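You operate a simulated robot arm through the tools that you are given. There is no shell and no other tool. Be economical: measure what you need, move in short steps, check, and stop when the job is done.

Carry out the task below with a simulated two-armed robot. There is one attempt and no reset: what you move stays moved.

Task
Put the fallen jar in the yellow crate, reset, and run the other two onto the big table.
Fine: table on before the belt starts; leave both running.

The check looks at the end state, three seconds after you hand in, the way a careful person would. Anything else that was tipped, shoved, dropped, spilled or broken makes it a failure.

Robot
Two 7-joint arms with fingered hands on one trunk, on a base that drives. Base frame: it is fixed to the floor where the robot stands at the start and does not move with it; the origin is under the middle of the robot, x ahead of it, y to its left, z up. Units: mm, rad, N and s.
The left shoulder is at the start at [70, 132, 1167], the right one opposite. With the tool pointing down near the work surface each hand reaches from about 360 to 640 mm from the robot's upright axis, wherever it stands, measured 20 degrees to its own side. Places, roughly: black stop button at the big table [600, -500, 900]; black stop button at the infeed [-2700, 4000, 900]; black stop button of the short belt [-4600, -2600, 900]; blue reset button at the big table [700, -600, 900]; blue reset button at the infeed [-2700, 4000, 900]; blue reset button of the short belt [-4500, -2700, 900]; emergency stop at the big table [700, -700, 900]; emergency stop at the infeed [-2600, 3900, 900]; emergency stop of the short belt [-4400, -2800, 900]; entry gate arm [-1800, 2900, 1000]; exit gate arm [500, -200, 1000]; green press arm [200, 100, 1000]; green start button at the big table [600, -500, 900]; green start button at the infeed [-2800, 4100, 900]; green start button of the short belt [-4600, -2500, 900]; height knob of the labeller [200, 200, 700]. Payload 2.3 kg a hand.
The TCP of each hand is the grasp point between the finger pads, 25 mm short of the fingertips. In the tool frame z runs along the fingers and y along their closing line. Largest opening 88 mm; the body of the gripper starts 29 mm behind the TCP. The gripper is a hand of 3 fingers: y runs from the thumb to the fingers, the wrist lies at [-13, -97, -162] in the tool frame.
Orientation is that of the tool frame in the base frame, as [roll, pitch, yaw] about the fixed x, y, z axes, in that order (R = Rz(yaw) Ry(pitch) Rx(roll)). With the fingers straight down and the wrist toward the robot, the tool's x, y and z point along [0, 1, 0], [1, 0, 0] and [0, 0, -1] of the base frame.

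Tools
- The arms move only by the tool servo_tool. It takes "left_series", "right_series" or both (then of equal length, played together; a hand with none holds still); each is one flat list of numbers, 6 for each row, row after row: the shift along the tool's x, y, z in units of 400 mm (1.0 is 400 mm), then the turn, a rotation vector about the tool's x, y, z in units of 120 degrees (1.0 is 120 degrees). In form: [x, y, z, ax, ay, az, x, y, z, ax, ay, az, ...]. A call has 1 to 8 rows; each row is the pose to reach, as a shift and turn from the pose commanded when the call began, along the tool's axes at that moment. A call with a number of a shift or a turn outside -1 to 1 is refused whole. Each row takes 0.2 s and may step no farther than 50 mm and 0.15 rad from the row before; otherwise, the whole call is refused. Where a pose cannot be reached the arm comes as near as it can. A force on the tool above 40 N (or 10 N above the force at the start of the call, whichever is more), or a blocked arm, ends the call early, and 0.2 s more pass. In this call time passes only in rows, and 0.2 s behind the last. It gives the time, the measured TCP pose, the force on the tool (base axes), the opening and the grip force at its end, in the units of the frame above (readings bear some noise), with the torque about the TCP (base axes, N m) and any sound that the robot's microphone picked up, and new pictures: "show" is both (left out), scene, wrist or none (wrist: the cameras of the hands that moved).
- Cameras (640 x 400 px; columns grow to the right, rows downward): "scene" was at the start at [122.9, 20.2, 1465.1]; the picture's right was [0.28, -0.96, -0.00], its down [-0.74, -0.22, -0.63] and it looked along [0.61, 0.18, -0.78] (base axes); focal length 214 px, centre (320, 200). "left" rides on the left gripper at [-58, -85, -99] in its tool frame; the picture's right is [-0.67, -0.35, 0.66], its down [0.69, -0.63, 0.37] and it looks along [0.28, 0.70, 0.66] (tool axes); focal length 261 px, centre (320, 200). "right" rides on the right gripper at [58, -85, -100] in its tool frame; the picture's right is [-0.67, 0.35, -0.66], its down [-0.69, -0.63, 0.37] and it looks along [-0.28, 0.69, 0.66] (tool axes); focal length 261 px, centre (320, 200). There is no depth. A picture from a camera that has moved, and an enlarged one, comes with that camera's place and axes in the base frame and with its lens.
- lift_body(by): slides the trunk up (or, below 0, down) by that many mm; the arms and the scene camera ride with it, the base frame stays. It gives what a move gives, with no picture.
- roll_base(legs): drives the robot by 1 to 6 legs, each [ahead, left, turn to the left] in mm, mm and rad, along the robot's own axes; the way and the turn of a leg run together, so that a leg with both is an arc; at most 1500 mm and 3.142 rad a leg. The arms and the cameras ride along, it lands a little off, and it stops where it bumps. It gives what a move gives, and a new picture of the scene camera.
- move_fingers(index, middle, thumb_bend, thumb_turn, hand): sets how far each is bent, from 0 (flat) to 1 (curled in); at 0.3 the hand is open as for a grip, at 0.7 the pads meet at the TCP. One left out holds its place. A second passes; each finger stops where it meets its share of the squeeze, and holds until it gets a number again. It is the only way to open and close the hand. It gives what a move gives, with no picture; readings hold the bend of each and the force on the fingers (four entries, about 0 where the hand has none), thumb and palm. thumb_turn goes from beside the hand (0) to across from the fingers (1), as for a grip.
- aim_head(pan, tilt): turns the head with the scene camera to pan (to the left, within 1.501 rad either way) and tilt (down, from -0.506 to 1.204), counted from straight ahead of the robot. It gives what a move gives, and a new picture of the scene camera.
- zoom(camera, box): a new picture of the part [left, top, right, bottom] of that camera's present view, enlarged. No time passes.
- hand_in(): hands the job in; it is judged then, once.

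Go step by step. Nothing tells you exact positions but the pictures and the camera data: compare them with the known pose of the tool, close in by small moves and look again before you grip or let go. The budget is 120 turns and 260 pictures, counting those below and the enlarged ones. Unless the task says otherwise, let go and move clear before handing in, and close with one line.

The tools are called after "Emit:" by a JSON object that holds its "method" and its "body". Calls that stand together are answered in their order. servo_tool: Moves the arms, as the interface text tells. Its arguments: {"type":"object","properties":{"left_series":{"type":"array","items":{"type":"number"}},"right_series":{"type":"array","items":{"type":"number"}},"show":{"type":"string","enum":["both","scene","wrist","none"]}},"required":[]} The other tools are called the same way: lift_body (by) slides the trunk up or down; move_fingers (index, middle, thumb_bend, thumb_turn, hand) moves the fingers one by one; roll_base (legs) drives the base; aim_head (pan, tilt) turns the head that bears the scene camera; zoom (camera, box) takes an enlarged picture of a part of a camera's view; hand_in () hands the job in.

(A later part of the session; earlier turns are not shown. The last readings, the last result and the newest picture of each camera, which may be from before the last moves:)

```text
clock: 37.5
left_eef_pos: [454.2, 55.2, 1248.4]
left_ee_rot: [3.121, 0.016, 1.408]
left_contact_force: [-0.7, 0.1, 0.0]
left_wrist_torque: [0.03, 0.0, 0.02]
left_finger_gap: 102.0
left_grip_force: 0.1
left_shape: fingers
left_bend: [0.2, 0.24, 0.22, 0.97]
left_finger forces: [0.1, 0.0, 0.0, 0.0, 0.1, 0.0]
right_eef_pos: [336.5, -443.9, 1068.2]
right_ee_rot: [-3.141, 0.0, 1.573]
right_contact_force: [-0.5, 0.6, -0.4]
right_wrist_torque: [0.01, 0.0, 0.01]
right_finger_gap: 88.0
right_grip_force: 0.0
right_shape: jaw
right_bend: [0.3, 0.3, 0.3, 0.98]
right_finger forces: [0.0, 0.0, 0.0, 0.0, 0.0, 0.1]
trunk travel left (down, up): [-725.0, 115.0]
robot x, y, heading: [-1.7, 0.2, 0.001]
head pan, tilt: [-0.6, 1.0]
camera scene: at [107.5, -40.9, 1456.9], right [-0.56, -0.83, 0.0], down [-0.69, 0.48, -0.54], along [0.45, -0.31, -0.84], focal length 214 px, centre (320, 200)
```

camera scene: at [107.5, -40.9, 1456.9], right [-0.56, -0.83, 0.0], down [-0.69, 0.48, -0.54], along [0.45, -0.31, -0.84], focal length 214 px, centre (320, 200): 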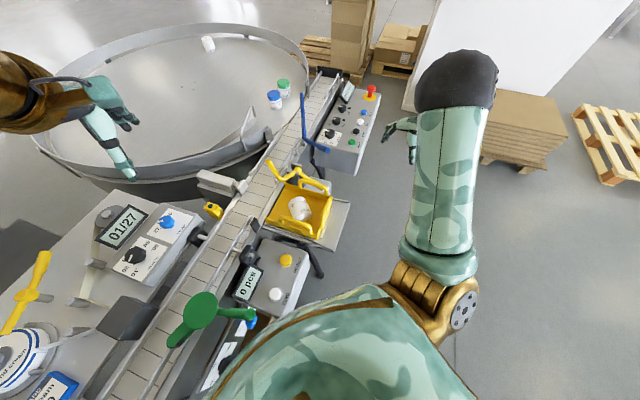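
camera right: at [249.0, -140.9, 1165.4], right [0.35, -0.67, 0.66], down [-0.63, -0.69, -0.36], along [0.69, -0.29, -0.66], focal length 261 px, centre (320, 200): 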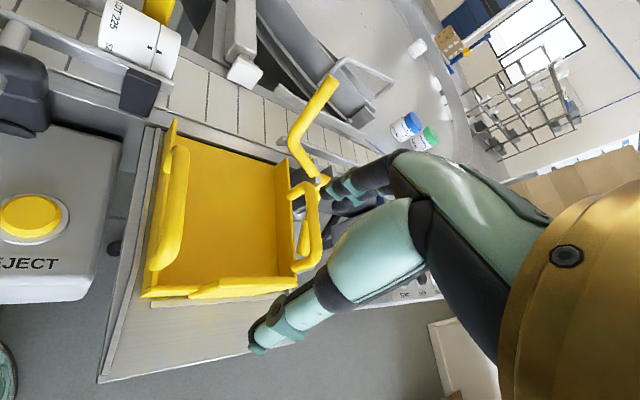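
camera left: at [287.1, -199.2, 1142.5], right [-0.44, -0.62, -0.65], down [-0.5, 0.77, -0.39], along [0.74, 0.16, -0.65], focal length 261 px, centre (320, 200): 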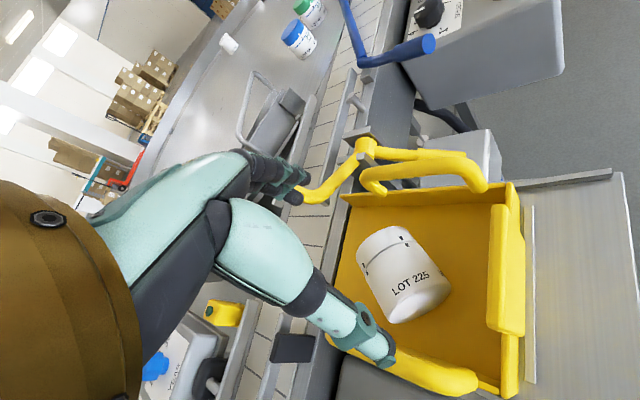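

The floor to the right is free. I raise the right hand and drive: back, right, turn toward the panel, then part of the way forward.

Emit:
{"method": "servo_tool", "body": {"right_series": [0, 0, -0.1, 0, 0, 0, 0, 0, -0.2, 0, 0, 0], "show": "none"}}

Emit:
{"method": "aim_head", "body": {"pan": -0.2, "tilt": 0.9}}

Emit:
{"method": "roll_base", "body": {"legs": [[-250, 0, 0], [0, -673, 0], [0, 0, 0.65], [200, -277, 0]]}}

```text
clock: 38.1
left_eef_pos: [454.5, 57.5, 1248.1]
left_ee_rot: [3.121, 0.013, 1.407]
left_contact_force: [-0.5, 0.2, -0.7]
left_wrist_torque: [0.0, 0.0, -0.02]
left_finger_gap: 101.7
left_grip_force: 0.1
left_shape: fingers
left_bend: [0.2, 0.24, 0.22, 0.97]
left_finger forces: [0.1, 0.1, 0.1, 0.0, 0.0, 0.0]
right_eef_pos: [335.5, -441.6, 1149.2]
right_ee_rot: [-3.141, 0.001, 1.572]
right_contact_force: [0.0, 0.6, -0.2]
right_wrist_torque: [-0.03, -0.02, 0.0]
right_finger_gap: 87.8
right_grip_force: 0.1
right_shape: jaw
right_bend: [0.3, 0.3, 0.3, 0.98]
right_finger forces: [0.0, 0.1, 0.0, 0.0, 0.0, 0.1]
trunk travel left (down, up): [-725.0, 115.0]
robot x, y, heading: [0.8, -1.4, 0.001]
head pan, tilt: [-0.6, 1.0]
```

```text
clock: 39.0
left_eef_pos: [455.9, 56.3, 1247.2]
left_ee_rot: [3.121, 0.015, 1.408]
left_contact_force: [-0.6, 0.4, -0.7]
left_wrist_torque: [0.01, 0.04, 0.04]
left_finger_gap: 102.0
left_grip_force: 0.1
left_shape: fingers
left_bend: [0.2, 0.24, 0.22, 0.97]
left_finger forces: [0.0, 0.0, 0.0, 0.1, 0.0, 0.0]
right_eef_pos: [336.3, -443.5, 1147.8]
right_ee_rot: [-3.141, 0.001, 1.571]
right_contact_force: [0.5, -0.7, -0.5]
right_wrist_torque: [-0.03, 0.01, 0.0]
right_finger_gap: 87.8
right_grip_force: 0.0
right_shape: jaw
right_bend: [0.3, 0.3, 0.3, 0.98]
right_finger forces: [0.0, 0.0, 0.0, 0.1, 0.0, 0.1]
trunk travel left (down, up): [-725.0, 115.0]
robot x, y, heading: [0.1, 0.2, 0.001]
head pan, tilt: [-0.201, 0.901]
camera scene: at [124.0, -16.7, 1464.1], right [-0.2, -0.98, 0.0], down [-0.77, 0.16, -0.62], along [0.61, -0.12, -0.78], focal length 214 px, centre (320, 200)
```

scene: 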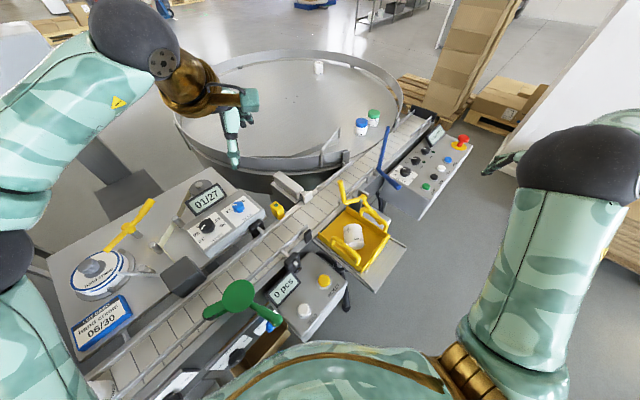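

```text
clock: 47.7
left_eef_pos: [405.9, -445.9, 1246.4]
left_ee_rot: [3.12, 0.016, 2.06]
left_contact_force: [-0.9, 0.0, -0.5]
left_wrist_torque: [-0.01, 0.03, -0.01]
left_finger_gap: 102.2
left_grip_force: 0.1
left_shape: fingers
left_bend: [0.2, 0.24, 0.22, 0.97]
left_finger forces: [0.0, 0.0, 0.0, 0.0, 0.1, 0.0]
right_eef_pos: [614.6, -916.5, 1149.2]
right_ee_rot: [3.14, 0.002, 2.223]
right_contact_force: [0.0, -0.8, 0.3]
right_wrist_torque: [-0.01, 0.01, 0.02]
right_finger_gap: 87.8
right_grip_force: 0.0
right_shape: jaw
right_bend: [0.3, 0.3, 0.3, 0.98]
right_finger forces: [0.0, 0.1, 0.0, 0.0, 0.1, 0.0]
trunk travel left (down, up): [-725.0, 115.0]
robot x, y, heading: [78.3, -766.0, 0.648]
head pan, tilt: [-0.201, 0.901]
camera scene: at [185.2, -705.2, 1464.2], right [0.44, -0.9, 0.0], down [-0.7, -0.34, -0.62], along [0.56, 0.27, -0.78], focal length 214 px, centre (320, 200)
```

scene: 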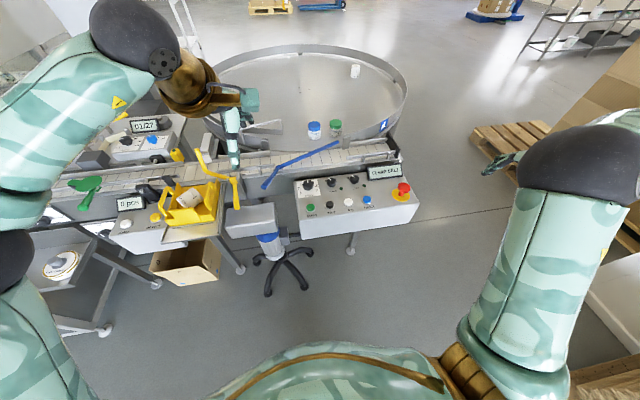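

The panel is ahead, with a wheeled stool standing between it and the crate, which I must not touch. Only about 90 mm more forward is needed.

Emit:
{"method": "roll_base", "body": {"legs": [[90, 0, 0]]}}

Emit:
{"method": "aim_head", "body": {"pan": -0.3, "tilt": 0.8}}

Emit:
{"method": "zoom", "body": {"camera": "scene", "box": [240, 110, 440, 250]}}

```text
clock: 48.8
left_eef_pos: [473.5, -396.6, 1250.8]
left_ee_rot: [3.115, 0.015, 2.059]
left_contact_force: [0.2, 0.0, 0.0]
left_wrist_torque: [0.02, -0.03, 0.01]
left_finger_gap: 101.8
left_grip_force: 0.0
left_shape: fingers
left_bend: [0.2, 0.24, 0.22, 0.97]
left_finger forces: [0.1, 0.0, 0.0, 0.1, 0.1, 0.1]
right_eef_pos: [683.3, -865.7, 1149.4]
right_ee_rot: [3.138, 0.0, 2.223]
right_contact_force: [0.2, 0.0, 0.7]
right_wrist_torque: [0.03, -0.01, -0.03]
right_finger_gap: 88.0
right_grip_force: 0.1
right_shape: jaw
right_bend: [0.3, 0.3, 0.3, 0.98]
right_finger forces: [0.0, 0.1, 0.0, 0.0, 0.1, 0.0]
trunk travel left (down, up): [-725.0, 115.0]
robot x, y, heading: [153.7, -716.8, 0.654]
head pan, tilt: [-0.201, 0.901]
camera scene: at [253.2, -655.3, 1464.6], right [0.44, -0.9, 0.0], down [-0.7, -0.34, -0.62], along [0.56, 0.27, -0.78], focal length 214 px, centre (320, 200)
```

scene: 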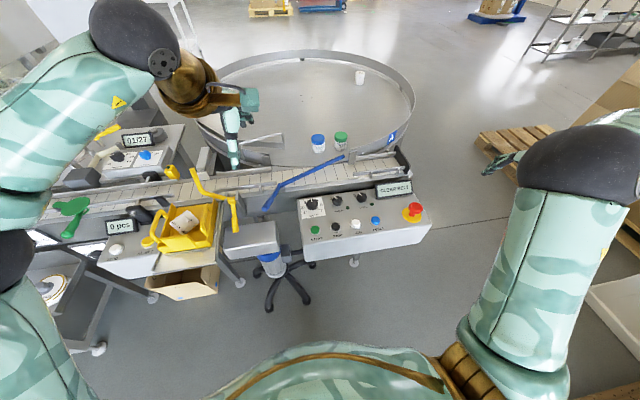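

```text
clock: 49.4
left_eef_pos: [477.4, -394.0, 1248.3]
left_ee_rot: [3.121, 0.015, 2.059]
left_contact_force: [0.1, 0.4, -0.4]
left_wrist_torque: [0.0, 0.01, -0.01]
left_finger_gap: 101.9
left_grip_force: 0.1
left_shape: fingers
left_bend: [0.2, 0.24, 0.22, 0.97]
left_finger forces: [0.1, 0.1, 0.1, 0.0, 0.1, 0.0]
right_eef_pos: [685.6, -862.3, 1148.2]
right_ee_rot: [-3.142, 0.0, 2.223]
right_contact_force: [-0.3, 0.3, -0.1]
right_wrist_torque: [0.0, 0.04, 0.03]
right_finger_gap: 87.7
right_grip_force: 0.0
right_shape: jaw
right_bend: [0.3, 0.3, 0.3, 0.98]
right_finger forces: [0.0, 0.1, 0.0, 0.0, 0.0, 0.1]
trunk travel left (down, up): [-725.0, 115.0]
robot x, y, heading: [151.8, -714.6, 0.656]
head pan, tilt: [-0.3, 0.799]
camera scene: at [265.4, -657.2, 1472.0], right [0.34, -0.94, 0.0], down [-0.67, -0.25, -0.7], along [0.65, 0.24, -0.72], focal length 214 px, centre (320, 200)
```

scene: 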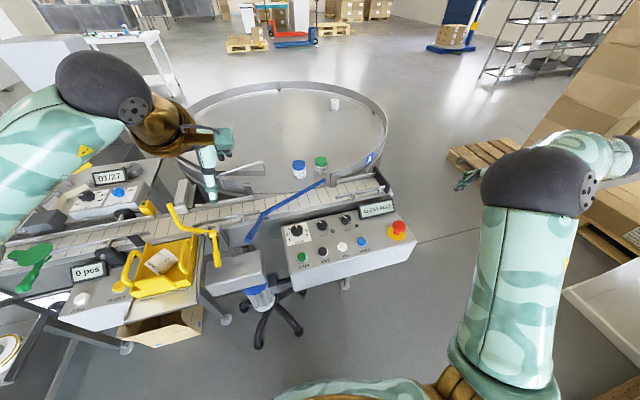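

```text
2.86 times, centred on (340, 180) of scene
camera zoom: at [265.4, -657.2, 1472.0], right [0.34, -0.94, 0.0], down [-0.67, -0.25, -0.7], along [0.65, 0.24, -0.72], focal length 613 px, centre (263, 257)
```

zoom: 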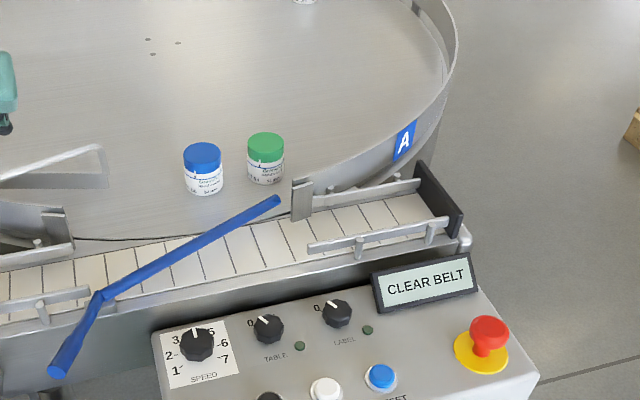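

RESET is at about [652, -640, 908] and the TABLE knob at about [671, -509, 906]. I pinch the right hand's fingers together and hover over RESET for a closer look.

Emit:
{"method": "move_fingers", "body": {"hand": "right", "index": 0.7, "middle": 0.7, "thumb_bend": 0.7}}

Emit:
{"method": "servo_tool", "body": {"right_series": [0.083, 0.046, 0.02, 0, 0, 0, 0.166, 0.092, 0.04, 0, 0, 0, 0.249, 0.138, 0.08, 0, 0, 0, 0.332, 0.184, 0.13, 0, 0, 0, 0.415, 0.23, 0.18, 0, 0, 0, 0.49, 0.27, 0.23, 0, 0, 0], "show": "both"}}

Emit:
{"method": "zoom", "body": {"camera": "right", "box": [200, 120, 500, 400]}}

```text
clock: 50.4
left_eef_pos: [478.8, -394.1, 1247.4]
left_ee_rot: [3.121, 0.013, 2.059]
left_contact_force: [-0.4, -0.1, 0.1]
left_wrist_torque: [-0.01, 0.0, 0.02]
left_finger_gap: 102.1
left_grip_force: 0.0
left_shape: fingers
left_bend: [0.2, 0.24, 0.22, 0.97]
left_finger forces: [0.0, 0.0, 0.0, 0.0, 0.0, 0.0]
right_eef_pos: [685.8, -862.1, 1148.3]
right_ee_rot: [3.141, -0.001, 2.222]
right_contact_force: [0.3, -0.2, 0.1]
right_wrist_torque: [-0.02, 0.0, 0.03]
right_finger_gap: 0.0
right_grip_force: 0.1
right_shape: fingers
right_bend: [0.7, 0.7, 0.7, 0.98]
right_finger forces: [0.0, 0.0, 0.1, 0.0, 0.1, 0.0]
trunk travel left (down, up): [-725.0, 115.0]
robot x, y, heading: [153.3, -714.3, 0.653]
head pan, tilt: [-0.3, 0.799]
```

```text
clock: 51.8
left_eef_pos: [477.8, -394.1, 1247.2]
left_ee_rot: [3.121, 0.015, 2.06]
left_contact_force: [0.2, 0.3, 0.1]
left_wrist_torque: [0.01, 0.04, 0.02]
left_finger_gap: 102.2
left_grip_force: 0.0
left_shape: fingers
left_bend: [0.2, 0.24, 0.22, 0.97]
left_finger forces: [0.0, 0.0, 0.0, 0.0, 0.1, 0.0]
right_eef_pos: [654.5, -644.3, 1053.2]
right_ee_rot: [-3.135, -0.003, 2.216]
right_contact_force: [0.1, 0.2, 0.1]
right_wrist_torque: [0.02, 0.02, 0.01]
right_finger_gap: 0.0
right_grip_force: 0.0
right_shape: fingers
right_bend: [0.7, 0.7, 0.7, 0.98]
right_finger forces: [0.1, 0.1, 0.0, 0.0, 0.1, 0.1]
trunk travel left (down, up): [-725.0, 115.0]
robot x, y, heading: [149.6, -716.8, 0.648]
head pan, tilt: [-0.3, 0.799]
camera scene: at [265.9, -656.7, 1472.0], right [0.34, -0.94, 0.0], down [-0.67, -0.25, -0.7], along [0.65, 0.24, -0.72], focal length 214 px, centre (320, 200)
camera right: at [551.6, -647.1, 1153.3], right [0.69, -0.33, 0.65], down [-0.09, -0.93, -0.37], along [0.72, 0.19, -0.67], focal length 261 px, centre (320, 200)
```

scene: 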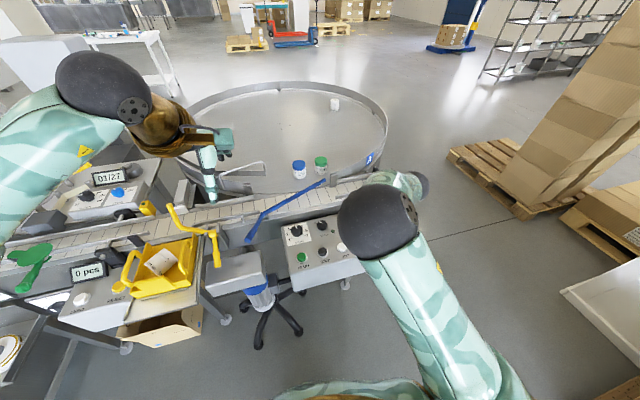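
right: 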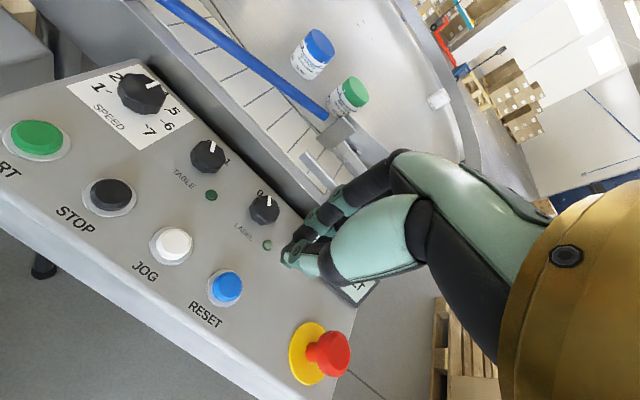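

```text
1.43 times, centred on (350, 260) of right
camera zoom: at [551.6, -647.1, 1153.3], right [0.69, -0.33, 0.65], down [-0.09, -0.93, -0.37], along [0.72, 0.19, -0.67], focal length 372 px, centre (277, 114)
```

zoom: 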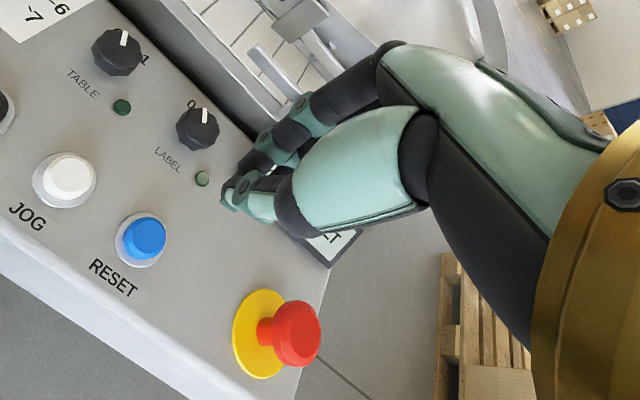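

The fingertip line passes within 4 mm of RESET. I descend to about 10 mm above it and check.

Emit:
{"method": "servo_tool", "body": {"right_series": [-0.0045, -0.0065, 0.1, 0, 0, 0, -0.0045, -0.0065, 0.18, 0, 0, 0, -0.0045, -0.0065, 0.215, 0, 0, 0], "show": "wrist"}}

Emit:
{"method": "zoom", "body": {"camera": "right", "box": [220, 180, 420, 320]}}

```text
clock: 52.6
left_eef_pos: [477.9, -393.9, 1247.9]
left_ee_rot: [3.122, 0.014, 2.057]
left_contact_force: [0.1, -0.2, -0.1]
left_wrist_torque: [-0.02, 0.01, -0.02]
left_finger_gap: 102.2
left_grip_force: 0.1
left_shape: fingers
left_bend: [0.2, 0.24, 0.22, 0.97]
left_finger forces: [0.0, 0.1, 0.0, 0.1, 0.0, 0.0]
right_eef_pos: [652.6, -643.9, 969.6]
right_ee_rot: [-3.141, 0.001, 2.224]
right_contact_force: [0.4, -0.7, 0.2]
right_wrist_torque: [-0.01, 0.02, 0.01]
right_finger_gap: 0.0
right_grip_force: 0.0
right_shape: fingers
right_bend: [0.7, 0.7, 0.7, 0.98]
right_finger forces: [0.1, 0.0, 0.0, 0.1, 0.1, 0.0]
trunk travel left (down, up): [-725.0, 115.0]
robot x, y, heading: [148.7, -712.1, 0.65]
head pan, tilt: [-0.3, 0.799]
camera right: at [548.8, -648.7, 1068.4], right [0.68, -0.32, 0.66], down [-0.08, -0.93, -0.37], along [0.73, 0.19, -0.66], focal length 261 px, centre (320, 200)
```

right: 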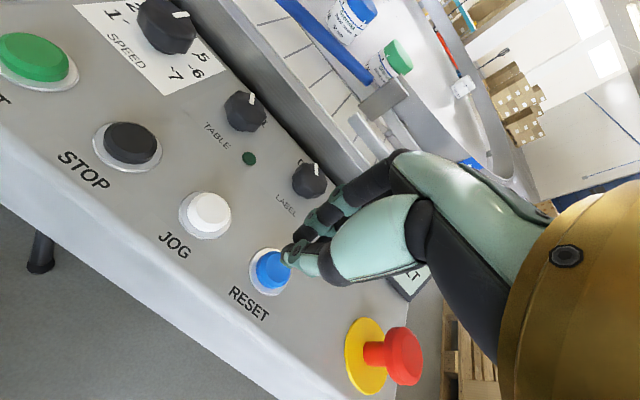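

```text
2.86 times, centred on (320, 250) of right
camera zoom: at [548.8, -648.7, 1068.4], right [0.68, -0.32, 0.66], down [-0.08, -0.93, -0.37], along [0.73, 0.19, -0.66], focal length 745 px, centre (320, 57)
```

zoom: 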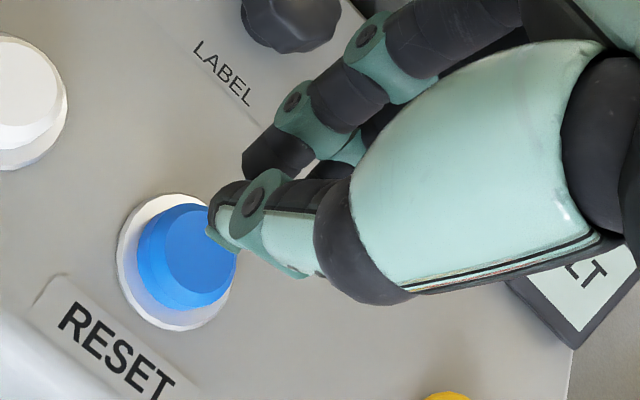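

RESET's top is at about [651, -648, 922], 22 mm under the tip. I press with small steps.

Emit:
{"method": "servo_tool", "body": {"right_series": [-0.006, -0.009, 0.03, 0, 0, 0, -0.006, -0.009, 0.05, 0, 0, 0, -0.006, -0.009, 0.06, 0, 0, 0, -0.006, -0.009, 0.068, 0, 0, 0], "show": "both"}}

Emit:
{"method": "zoom", "body": {"camera": "right", "box": [220, 180, 420, 320]}}

```text
clock: 53.6
left_eef_pos: [478.5, -393.3, 1247.7]
left_ee_rot: [3.121, 0.014, 2.058]
left_contact_force: [-0.8, 0.2, 0.3]
left_wrist_torque: [-0.01, 0.02, 0.01]
left_finger_gap: 101.9
left_grip_force: 0.1
left_shape: fingers
left_bend: [0.2, 0.24, 0.22, 0.97]
left_finger forces: [0.1, 0.1, 0.0, 0.1, 0.1, 0.0]
right_eef_pos: [651.9, -648.0, 942.0]
right_ee_rot: [3.141, 0.0, 2.224]
right_contact_force: [0.1, 0.0, 0.6]
right_wrist_torque: [-0.02, 0.01, 0.03]
right_finger_gap: 0.0
right_grip_force: 0.0
right_shape: fingers
right_bend: [0.7, 0.7, 0.7, 0.98]
right_finger forces: [0.0, 0.0, 0.0, 0.0, 0.0, 0.0]
trunk travel left (down, up): [-725.0, 115.0]
robot x, y, heading: [150.2, -714.9, 0.654]
head pan, tilt: [-0.3, 0.799]
camera scene: at [266.1, -657.1, 1472.0], right [0.34, -0.94, 0.0], down [-0.67, -0.25, -0.7], along [0.65, 0.24, -0.72], focal length 214 px, centre (320, 200)
camera right: at [547.2, -652.9, 1041.5], right [0.68, -0.32, 0.66], down [-0.08, -0.93, -0.37], along [0.72, 0.19, -0.66], focal length 261 px, centre (320, 200)
```

scene: 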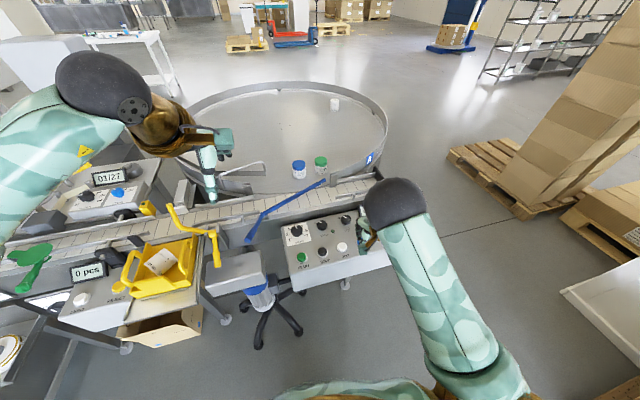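
right: 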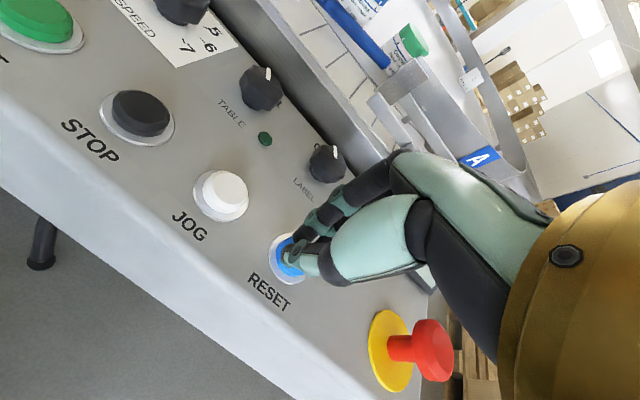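

```text
2.86 times, centred on (320, 250) of right
camera zoom: at [547.2, -652.9, 1041.5], right [0.68, -0.32, 0.66], down [-0.08, -0.93, -0.37], along [0.72, 0.19, -0.66], focal length 745 px, centre (320, 57)
```

zoom: 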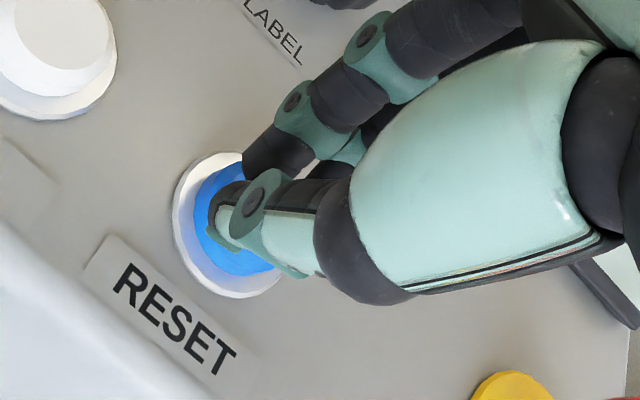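

The tip is over RESET but not in contact. I go on down in 4 mm steps.

Emit:
{"method": "servo_tool", "body": {"right_series": [0, 0, 0.01, 0, 0, 0, 0, 0, 0.02, 0, 0, 0, 0, 0, 0.03, 0, 0, 0], "show": "wrist"}}

```text
clock: 54.4
left_eef_pos: [478.6, -393.5, 1247.6]
left_ee_rot: [3.121, 0.014, 2.059]
left_contact_force: [0.0, 0.9, -0.8]
left_wrist_torque: [-0.02, -0.01, -0.01]
left_finger_gap: 102.1
left_grip_force: 0.1
left_shape: fingers
left_bend: [0.2, 0.24, 0.22, 0.97]
left_finger forces: [0.1, 0.0, 0.1, 0.1, 0.1, 0.0]
right_eef_pos: [649.8, -648.7, 931.2]
right_ee_rot: [3.142, -0.002, 2.224]
right_contact_force: [0.0, -0.9, 0.0]
right_wrist_torque: [-0.02, -0.01, 0.02]
right_finger_gap: 0.2
right_grip_force: 0.0
right_shape: fingers
right_bend: [0.7, 0.7, 0.7, 0.98]
right_finger forces: [0.0, 0.0, 0.1, 0.1, 0.0, 0.0]
trunk travel left (down, up): [-725.0, 115.0]
robot x, y, heading: [150.8, -717.3, 0.652]
head pan, tilt: [-0.3, 0.799]
camera right: at [546.7, -653.0, 1029.9], right [0.68, -0.32, 0.66], down [-0.08, -0.93, -0.37], along [0.72, 0.19, -0.66], focal length 261 px, centre (320, 200)
```

right: 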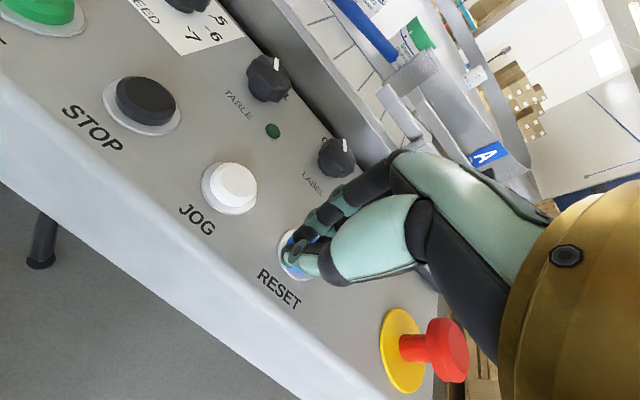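

Emit:
{"method": "servo_tool", "body": {"right_series": [0, 0, 0.01, 0, 0, 0, 0, 0, 0.02, 0, 0, 0, 0, 0, 0.03, 0, 0, 0], "show": "wrist"}}

Emit:
{"method": "zoom", "body": {"camera": "right", "box": [220, 180, 420, 320]}}

```text
clock: 55.2
left_eef_pos: [476.9, -393.0, 1248.0]
left_ee_rot: [3.121, 0.015, 2.06]
left_contact_force: [1.2, 0.4, 0.0]
left_wrist_torque: [0.03, 0.01, 0.0]
left_finger_gap: 101.8
left_grip_force: 0.0
left_shape: fingers
left_bend: [0.2, 0.24, 0.22, 0.97]
left_finger forces: [0.1, 0.1, 0.0, 0.1, 0.0, 0.0]
right_eef_pos: [649.9, -648.4, 917.6]
right_ee_rot: [-3.14, 0.0, 2.222]
right_contact_force: [0.6, -0.3, 2.0]
right_wrist_torque: [0.0, -0.02, -0.01]
right_finger_gap: 0.2
right_grip_force: 1.0
right_shape: fingers
right_bend: [0.7, 0.7, 0.7, 0.98]
right_finger forces: [0.0, 1.9, 0.0, 0.1, 0.0, 0.1]
trunk travel left (down, up): [-725.0, 115.0]
robot x, y, heading: [153.5, -714.7, 0.653]
head pan, tilt: [-0.3, 0.799]
camera right: at [546.6, -653.1, 1018.0], right [0.68, -0.32, 0.66], down [-0.08, -0.93, -0.37], along [0.73, 0.2, -0.66], focal length 261 px, centre (320, 200)
```

right: 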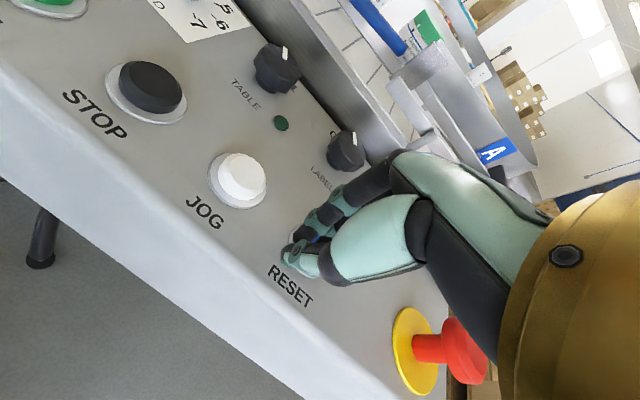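

```text
2.86 times, centred on (320, 250) of right
camera zoom: at [546.6, -653.1, 1018.0], right [0.68, -0.32, 0.66], down [-0.08, -0.93, -0.37], along [0.73, 0.2, -0.66], focal length 745 px, centre (320, 57)
```

zoom: 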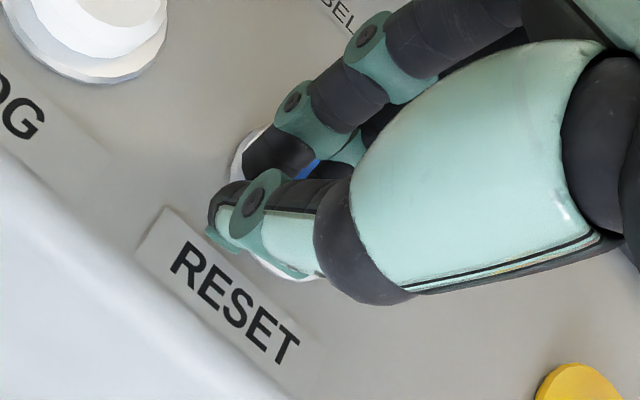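

The middle finger has just touched (1.9 N). I press 6–8 mm further.

Emit:
{"method": "servo_tool", "body": {"right_series": [0, 0.005, 0.01, 0, 0, 0, 0, 0.005, 0.02, 0, 0, 0], "show": "both"}}

```text
clock: 55.8
left_eef_pos: [476.3, -393.2, 1248.4]
left_ee_rot: [3.119, 0.013, 2.06]
left_contact_force: [0.3, -0.2, 0.5]
left_wrist_torque: [0.03, 0.01, 0.0]
left_finger_gap: 101.8
left_grip_force: 0.0
left_shape: fingers
left_bend: [0.2, 0.24, 0.22, 0.97]
left_finger forces: [0.1, 0.0, 0.0, 0.0, 0.0, 0.1]
right_eef_pos: [649.8, -647.6, 912.8]
right_ee_rot: [3.14, 0.002, 2.224]
right_contact_force: [2.5, 0.2, 10.0]
right_wrist_torque: [-0.06, -0.12, 0.01]
right_finger_gap: 0.0
right_grip_force: 4.9
right_shape: fingers
right_bend: [0.7, 0.72, 0.7, 0.98]
right_finger forces: [0.0, 9.7, 0.0, 0.2, 0.0, 0.0]
trunk travel left (down, up): [-725.0, 115.0]
robot x, y, heading: [145.6, -714.0, 0.658]
head pan, tilt: [-0.3, 0.799]
heard: click
camera scene: at [263.6, -657.2, 1472.4], right [0.34, -0.94, 0.0], down [-0.67, -0.25, -0.7], along [0.66, 0.24, -0.72], focal length 214 px, centre (320, 200)
camera right: at [546.9, -651.9, 1010.8], right [0.68, -0.32, 0.66], down [-0.08, -0.93, -0.37], along [0.73, 0.2, -0.66], focal length 261 px, centre (320, 200)
```

scene: 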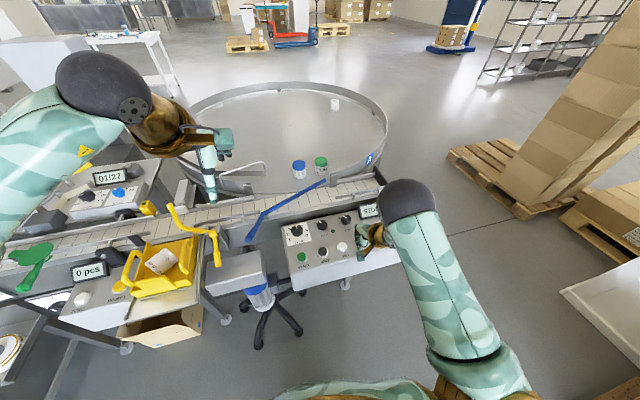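
right: 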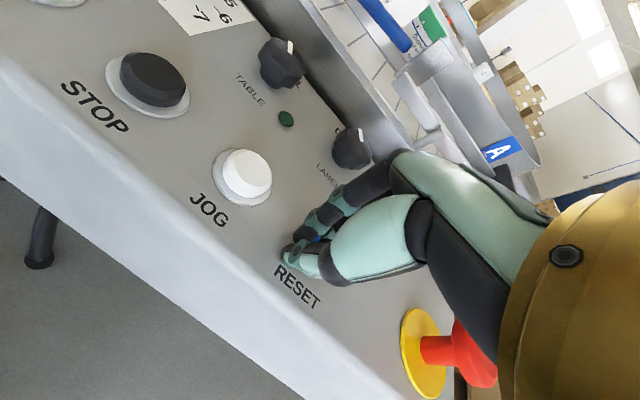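

A click: RESET is pressed and the display has changed. I raise the hand and read it.

Emit:
{"method": "servo_tool", "body": {"right_series": [0, 0, -0.05, 0, 0, 0, 0, 0, -0.15, 0, 0, 0, 0.1, 0, -0.22, 0, 0, 0, 0.2, 0, -0.22, 0, 0, 0, 0.3, 0.05, -0.22, 0, 0, 0, 0.35, 0.1, -0.22, 0, 0, 0], "show": "both"}}

Emit:
{"method": "zoom", "body": {"camera": "scene", "box": [270, 180, 420, 280]}}

Emit:
{"method": "zoom", "body": {"camera": "right", "box": [150, 150, 450, 350]}}

```text
clock: 57.2
left_eef_pos: [479.0, -392.1, 1247.2]
left_ee_rot: [3.121, 0.013, 2.059]
left_contact_force: [-0.4, -0.1, -0.8]
left_wrist_torque: [0.02, 0.01, 0.02]
left_finger_gap: 102.0
left_grip_force: 0.0
left_shape: fingers
left_bend: [0.2, 0.24, 0.22, 0.97]
left_finger forces: [0.1, 0.1, 0.0, 0.0, 0.0, 0.0]
right_eef_pos: [598.2, -511.6, 998.7]
right_ee_rot: [-3.14, -0.001, 2.223]
right_contact_force: [-0.2, 1.2, 1.1]
right_wrist_torque: [-0.03, 0.0, -0.01]
right_finger_gap: 0.0
right_grip_force: 0.0
right_shape: fingers
right_bend: [0.7, 0.7, 0.7, 0.98]
right_finger forces: [0.0, 0.1, 0.0, 0.0, 0.0, 0.0]
trunk travel left (down, up): [-725.0, 115.0]
robot x, y, heading: [155.1, -718.0, 0.653]
head pan, tilt: [-0.3, 0.799]
camera scene: at [266.1, -655.9, 1471.9], right [0.34, -0.94, 0.0], down [-0.67, -0.25, -0.7], along [0.65, 0.24, -0.72], focal length 214 px, centre (320, 200)
camera right: at [495.2, -515.4, 1097.2], right [0.68, -0.32, 0.65], down [-0.08, -0.93, -0.36], along [0.72, 0.19, -0.66], focal length 261 px, centre (320, 200)
```

scene: 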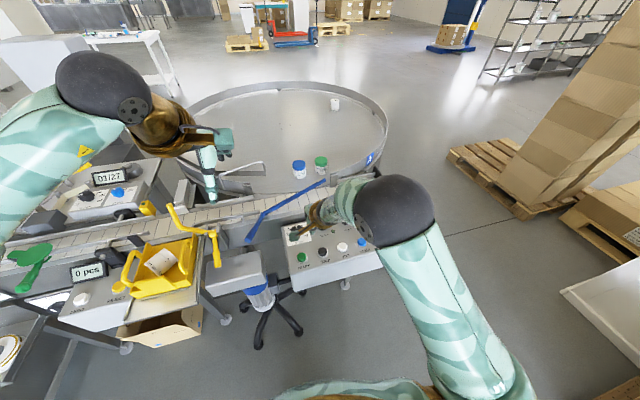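
right: 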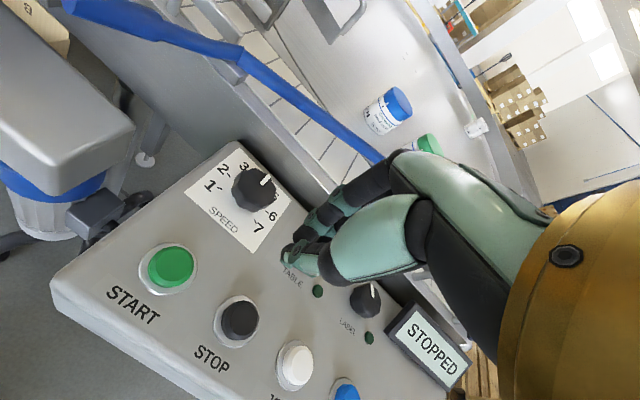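

```text
4.00 times, centred on (345, 230) of scene
camera zoom: at [266.1, -655.9, 1471.9], right [0.34, -0.94, 0.0], down [-0.67, -0.25, -0.7], along [0.65, 0.24, -0.72], focal length 858 px, centre (220, 80)
```

zoom: 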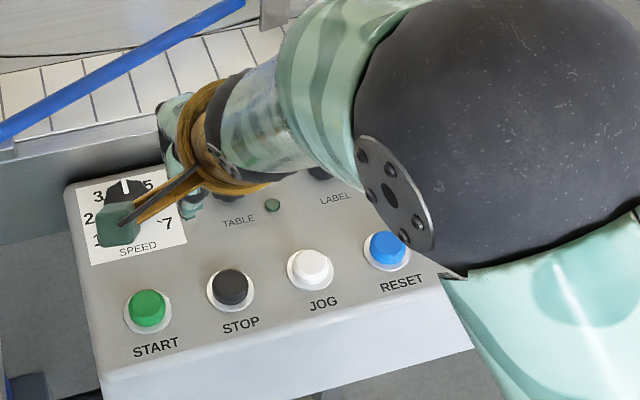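

```text
2.00 times, centred on (300, 250) of right
camera zoom: at [495.2, -515.4, 1097.2], right [0.68, -0.32, 0.65], down [-0.08, -0.93, -0.36], along [0.72, 0.19, -0.66], focal length 521 px, centre (360, 100)
```

zoom: 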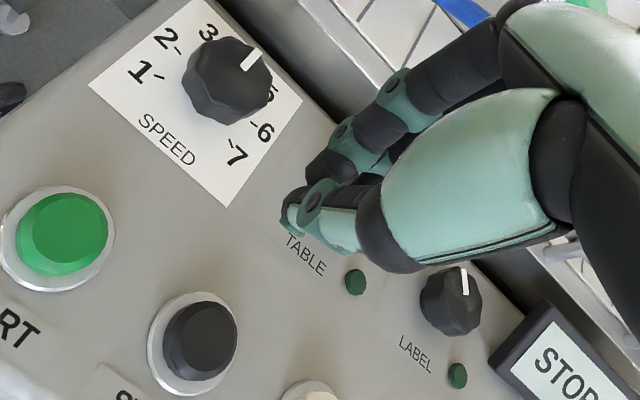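

The display now reads STOPPED. Next is the TABLE knob at about [671, -509, 906]; I hover over it with the fingers half open.

Emit:
{"method": "servo_tool", "body": {"right_series": [-0.02, 0.03, -0.08, 0, 0, 0, -0.06, 0.09, -0.12, 0, 0, 0, -0.1, 0.1, -0.15, 0, 0, 0], "show": "none"}}

Emit:
{"method": "move_fingers", "body": {"hand": "right", "index": 0.42, "middle": 0.42, "thumb_bend": 0.42}}

Emit:
{"method": "zoom", "body": {"camera": "right", "box": [120, 80, 440, 280]}}

Emit:
{"method": "zoom", "body": {"camera": "scene", "box": [270, 180, 420, 280]}}

```text
clock: 58.0
left_eef_pos: [478.6, -393.6, 1247.5]
left_ee_rot: [3.122, 0.013, 2.058]
left_contact_force: [0.2, -0.3, -0.3]
left_wrist_torque: [0.0, 0.0, 0.01]
left_finger_gap: 101.8
left_grip_force: 0.1
left_shape: fingers
left_bend: [0.2, 0.24, 0.22, 0.97]
left_finger forces: [0.0, 0.0, 0.0, 0.0, 0.0, 0.0]
right_eef_pos: [654.4, -518.8, 1058.9]
right_ee_rot: [-3.14, -0.001, 2.223]
right_contact_force: [0.2, 0.1, -0.5]
right_wrist_torque: [0.01, -0.02, 0.0]
right_finger_gap: 0.0
right_grip_force: 0.1
right_shape: fingers
right_bend: [0.7, 0.7, 0.7, 0.98]
right_finger forces: [0.0, 0.1, 0.1, 0.1, 0.0, 0.0]
trunk travel left (down, up): [-725.0, 115.0]
robot x, y, heading: [150.7, -713.1, 0.656]
head pan, tilt: [-0.3, 0.799]
```

```text
clock: 59.0
left_eef_pos: [477.1, -393.3, 1246.8]
left_ee_rot: [3.122, 0.014, 2.059]
left_contact_force: [-0.4, -0.3, 0.1]
left_wrist_torque: [0.0, 0.02, 0.01]
left_finger_gap: 102.0
left_grip_force: 0.1
left_shape: fingers
left_bend: [0.2, 0.24, 0.22, 0.97]
left_finger forces: [0.1, 0.0, 0.0, 0.1, 0.0, 0.0]
right_eef_pos: [654.5, -518.1, 1058.0]
right_ee_rot: [-3.141, 0.002, 2.223]
right_contact_force: [0.6, -0.4, -0.2]
right_wrist_torque: [0.03, 0.03, -0.01]
right_finger_gap: 58.7
right_grip_force: 0.1
right_shape: fingers
right_bend: [0.42, 0.42, 0.42, 0.98]
right_finger forces: [0.0, 0.0, 0.1, 0.0, 0.1, 0.1]
trunk travel left (down, up): [-725.0, 115.0]
robot x, y, heading: [151.6, -715.8, 0.652]
head pan, tilt: [-0.3, 0.799]
```

```text
2.00 times, centred on (280, 180) of right
camera zoom: at [551.3, -522.7, 1157.7], right [0.68, -0.32, 0.66], down [-0.08, -0.93, -0.37], along [0.72, 0.19, -0.66], focal length 521 px, centre (400, 240)
```

zoom: 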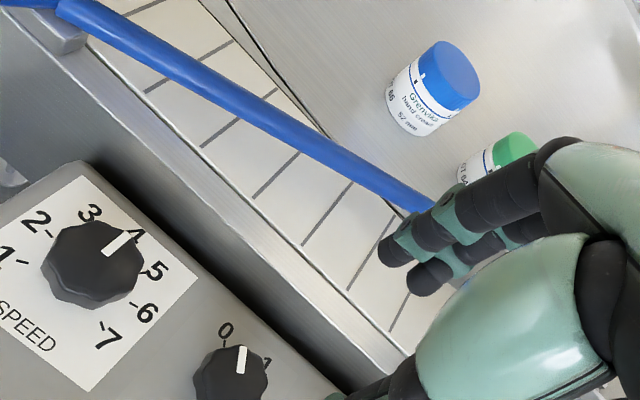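

```text
4.00 times, centred on (345, 230) of scene
camera zoom: at [265.9, -656.8, 1472.0], right [0.34, -0.94, 0.0], down [-0.67, -0.25, -0.7], along [0.65, 0.24, -0.72], focal length 858 px, centre (220, 80)
```

zoom: 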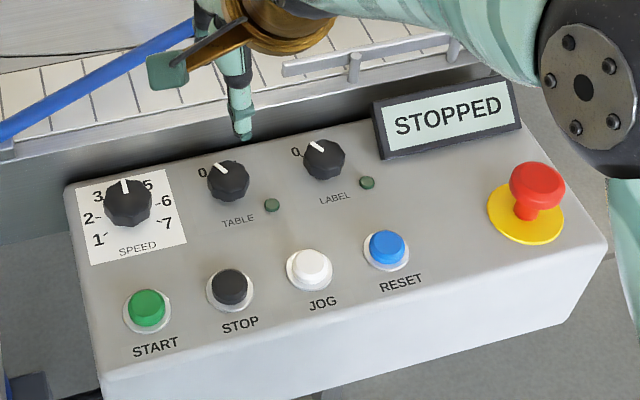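

The TABLE knob points at 0 (upper left), with its top at about [683, -510, 890]. I move over it and lower to z ≈ 1000.

Emit:
{"method": "servo_tool", "body": {"right_series": [-0.027, 0.068, 0.02, 0, 0, 0, -0.027, 0.068, 0.13, 0, 0, 0], "show": "both"}}

Emit:
{"method": "zoom", "body": {"camera": "right", "box": [140, 160, 460, 360]}}

Emit:
{"method": "zoom", "body": {"camera": "scene", "box": [270, 180, 420, 280]}}

```text
clock: 59.6
left_eef_pos: [478.7, -392.8, 1247.8]
left_ee_rot: [3.122, 0.014, 2.059]
left_contact_force: [0.4, 0.0, 1.0]
left_wrist_torque: [0.0, 0.0, 0.0]
left_finger_gap: 102.0
left_grip_force: 0.0
left_shape: fingers
left_bend: [0.2, 0.24, 0.22, 0.97]
left_finger forces: [0.1, 0.0, 0.0, 0.0, 0.1, 0.0]
right_eef_pos: [684.5, -509.8, 1005.6]
right_ee_rot: [-3.14, 0.0, 2.222]
right_contact_force: [0.1, 0.4, -0.1]
right_wrist_torque: [-0.01, -0.02, 0.02]
right_finger_gap: 58.9
right_grip_force: 0.0
right_shape: fingers
right_bend: [0.42, 0.42, 0.42, 0.98]
right_finger forces: [0.0, 0.0, 0.0, 0.1, 0.1, 0.0]
trunk travel left (down, up): [-725.0, 115.0]
robot x, y, heading: [149.5, -716.1, 0.652]
head pan, tilt: [-0.3, 0.799]
camera scene: at [267.0, -656.1, 1471.9], right [0.34, -0.94, 0.0], down [-0.67, -0.25, -0.7], along [0.65, 0.24, -0.72], focal length 214 px, centre (320, 200)
camera right: at [580.6, -514.2, 1104.2], right [0.68, -0.32, 0.65], down [-0.09, -0.93, -0.37], along [0.72, 0.19, -0.66], focal length 261 px, centre (320, 200)
```

scene: 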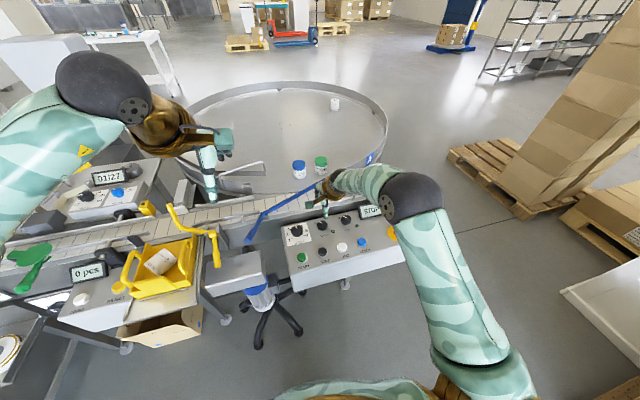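
right: 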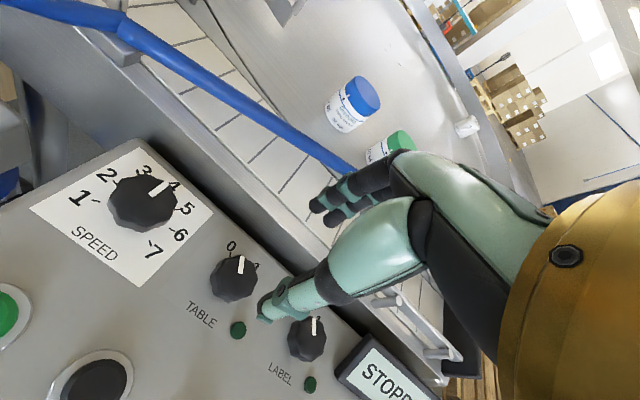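

```text
2.00 times, centred on (300, 260) of right
camera zoom: at [580.6, -514.2, 1104.2], right [0.68, -0.32, 0.65], down [-0.09, -0.93, -0.37], along [0.72, 0.19, -0.66], focal length 521 px, centre (360, 80)
```

zoom: 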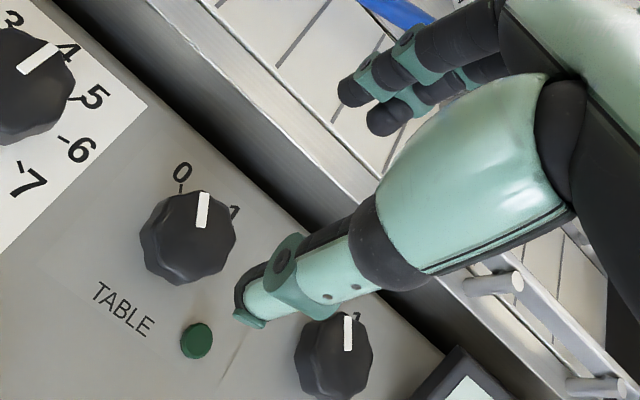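

```text
4.00 times, centred on (345, 230) of scene
camera zoom: at [267.0, -656.1, 1471.9], right [0.34, -0.94, 0.0], down [-0.67, -0.25, -0.7], along [0.65, 0.24, -0.72], focal length 858 px, centre (220, 80)
```

zoom: 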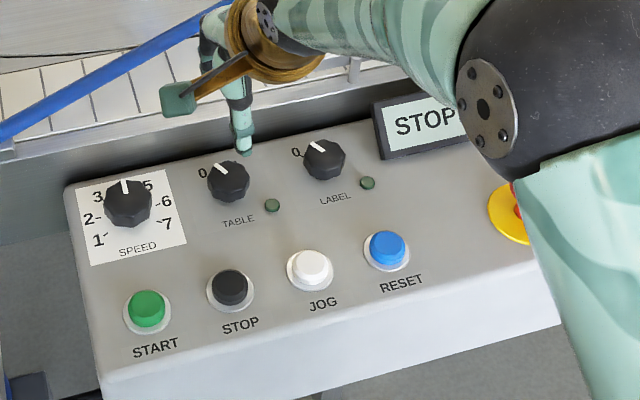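

The knob is about 40 mm wide, close to the belt frame on its far side. I turn the hand 42° counter-clockwise first, so the fingers go down clear of the frame and a clockwise turn remains.

Emit:
{"method": "servo_tool", "body": {"right_series": [0, 0, 0.02, 0, 0, -0.07, 0, 0, 0.04, 0, 0, -0.14, 0, 0, 0.06, 0, 0, -0.21, 0, 0, 0.08, 0, 0, -0.28, 0, 0, 0.1, 0, 0, -0.35], "show": "both"}}

Emit:
{"method": "zoom", "body": {"camera": "right", "box": [180, 160, 460, 340]}}

Emit:
{"method": "zoom", "body": {"camera": "scene", "box": [270, 180, 390, 260]}}

```text
clock: 60.8
left_eef_pos: [479.0, -393.4, 1248.7]
left_ee_rot: [3.121, 0.012, 2.058]
left_contact_force: [-0.8, -0.2, -0.1]
left_wrist_torque: [0.02, 0.0, 0.0]
left_finger_gap: 102.0
left_grip_force: 0.1
left_shape: fingers
left_bend: [0.2, 0.24, 0.22, 0.97]
left_finger forces: [0.0, 0.0, 0.0, 0.0, 0.0, 0.1]
right_eef_pos: [684.2, -510.7, 964.6]
right_ee_rot: [3.141, -0.001, 2.956]
right_contact_force: [0.0, -0.1, 0.6]
right_wrist_torque: [-0.03, 0.01, 0.02]
right_finger_gap: 58.7
right_grip_force: 0.0
right_shape: fingers
right_bend: [0.42, 0.42, 0.42, 0.98]
right_finger forces: [0.0, 0.0, 0.1, 0.0, 0.0, 0.0]
trunk travel left (down, up): [-725.0, 115.0]
robot x, y, heading: [151.4, -714.7, 0.651]
head pan, tilt: [-0.3, 0.799]
camera scene: at [266.7, -656.7, 1471.9], right [0.34, -0.94, 0.0], down [-0.67, -0.25, -0.7], along [0.65, 0.24, -0.72], focal length 214 px, centre (320, 200)
camera right: at [610.5, -583.1, 1065.0], right [0.72, 0.22, 0.65], down [0.56, -0.74, -0.37], along [0.41, 0.63, -0.66], focal length 261 px, centre (320, 200)
```

scene: 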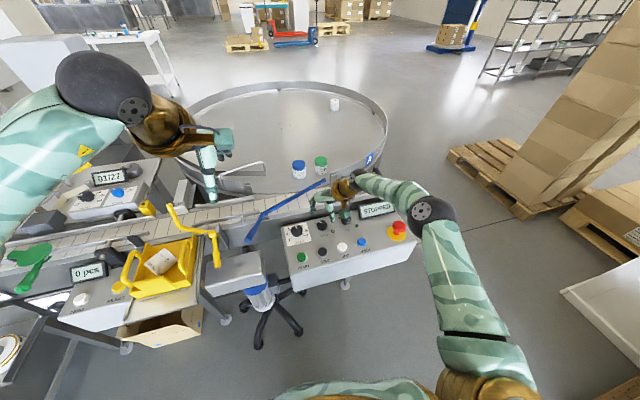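
right: 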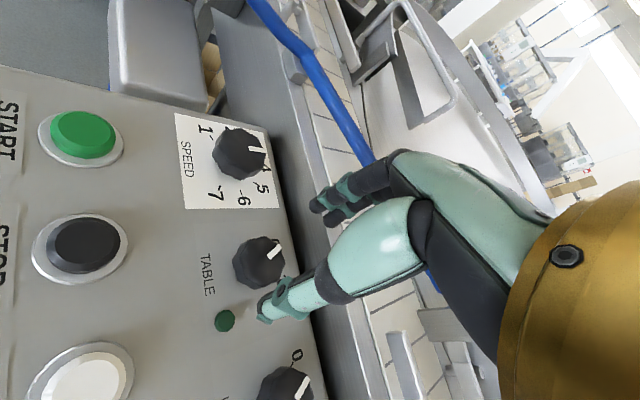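

```text
2.22 times, centred on (320, 250) of right
camera zoom: at [610.5, -583.1, 1065.0], right [0.72, 0.22, 0.65], down [0.56, -0.74, -0.37], along [0.41, 0.63, -0.66], focal length 579 px, centre (320, 89)
```

zoom: 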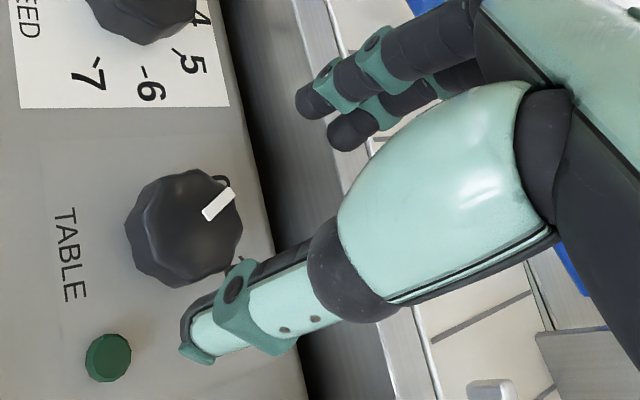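

```text
5.00 times, centred on (330, 220) of scene
camera zoom: at [266.7, -656.7, 1471.9], right [0.34, -0.94, 0.0], down [-0.67, -0.25, -0.7], along [0.65, 0.24, -0.72], focal length 1072 px, centre (270, 100)
```

zoom: 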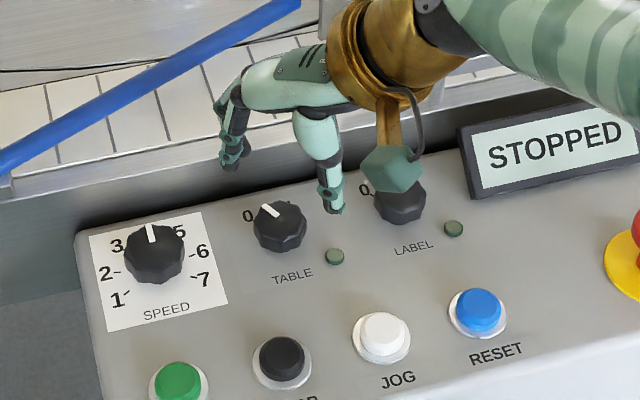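

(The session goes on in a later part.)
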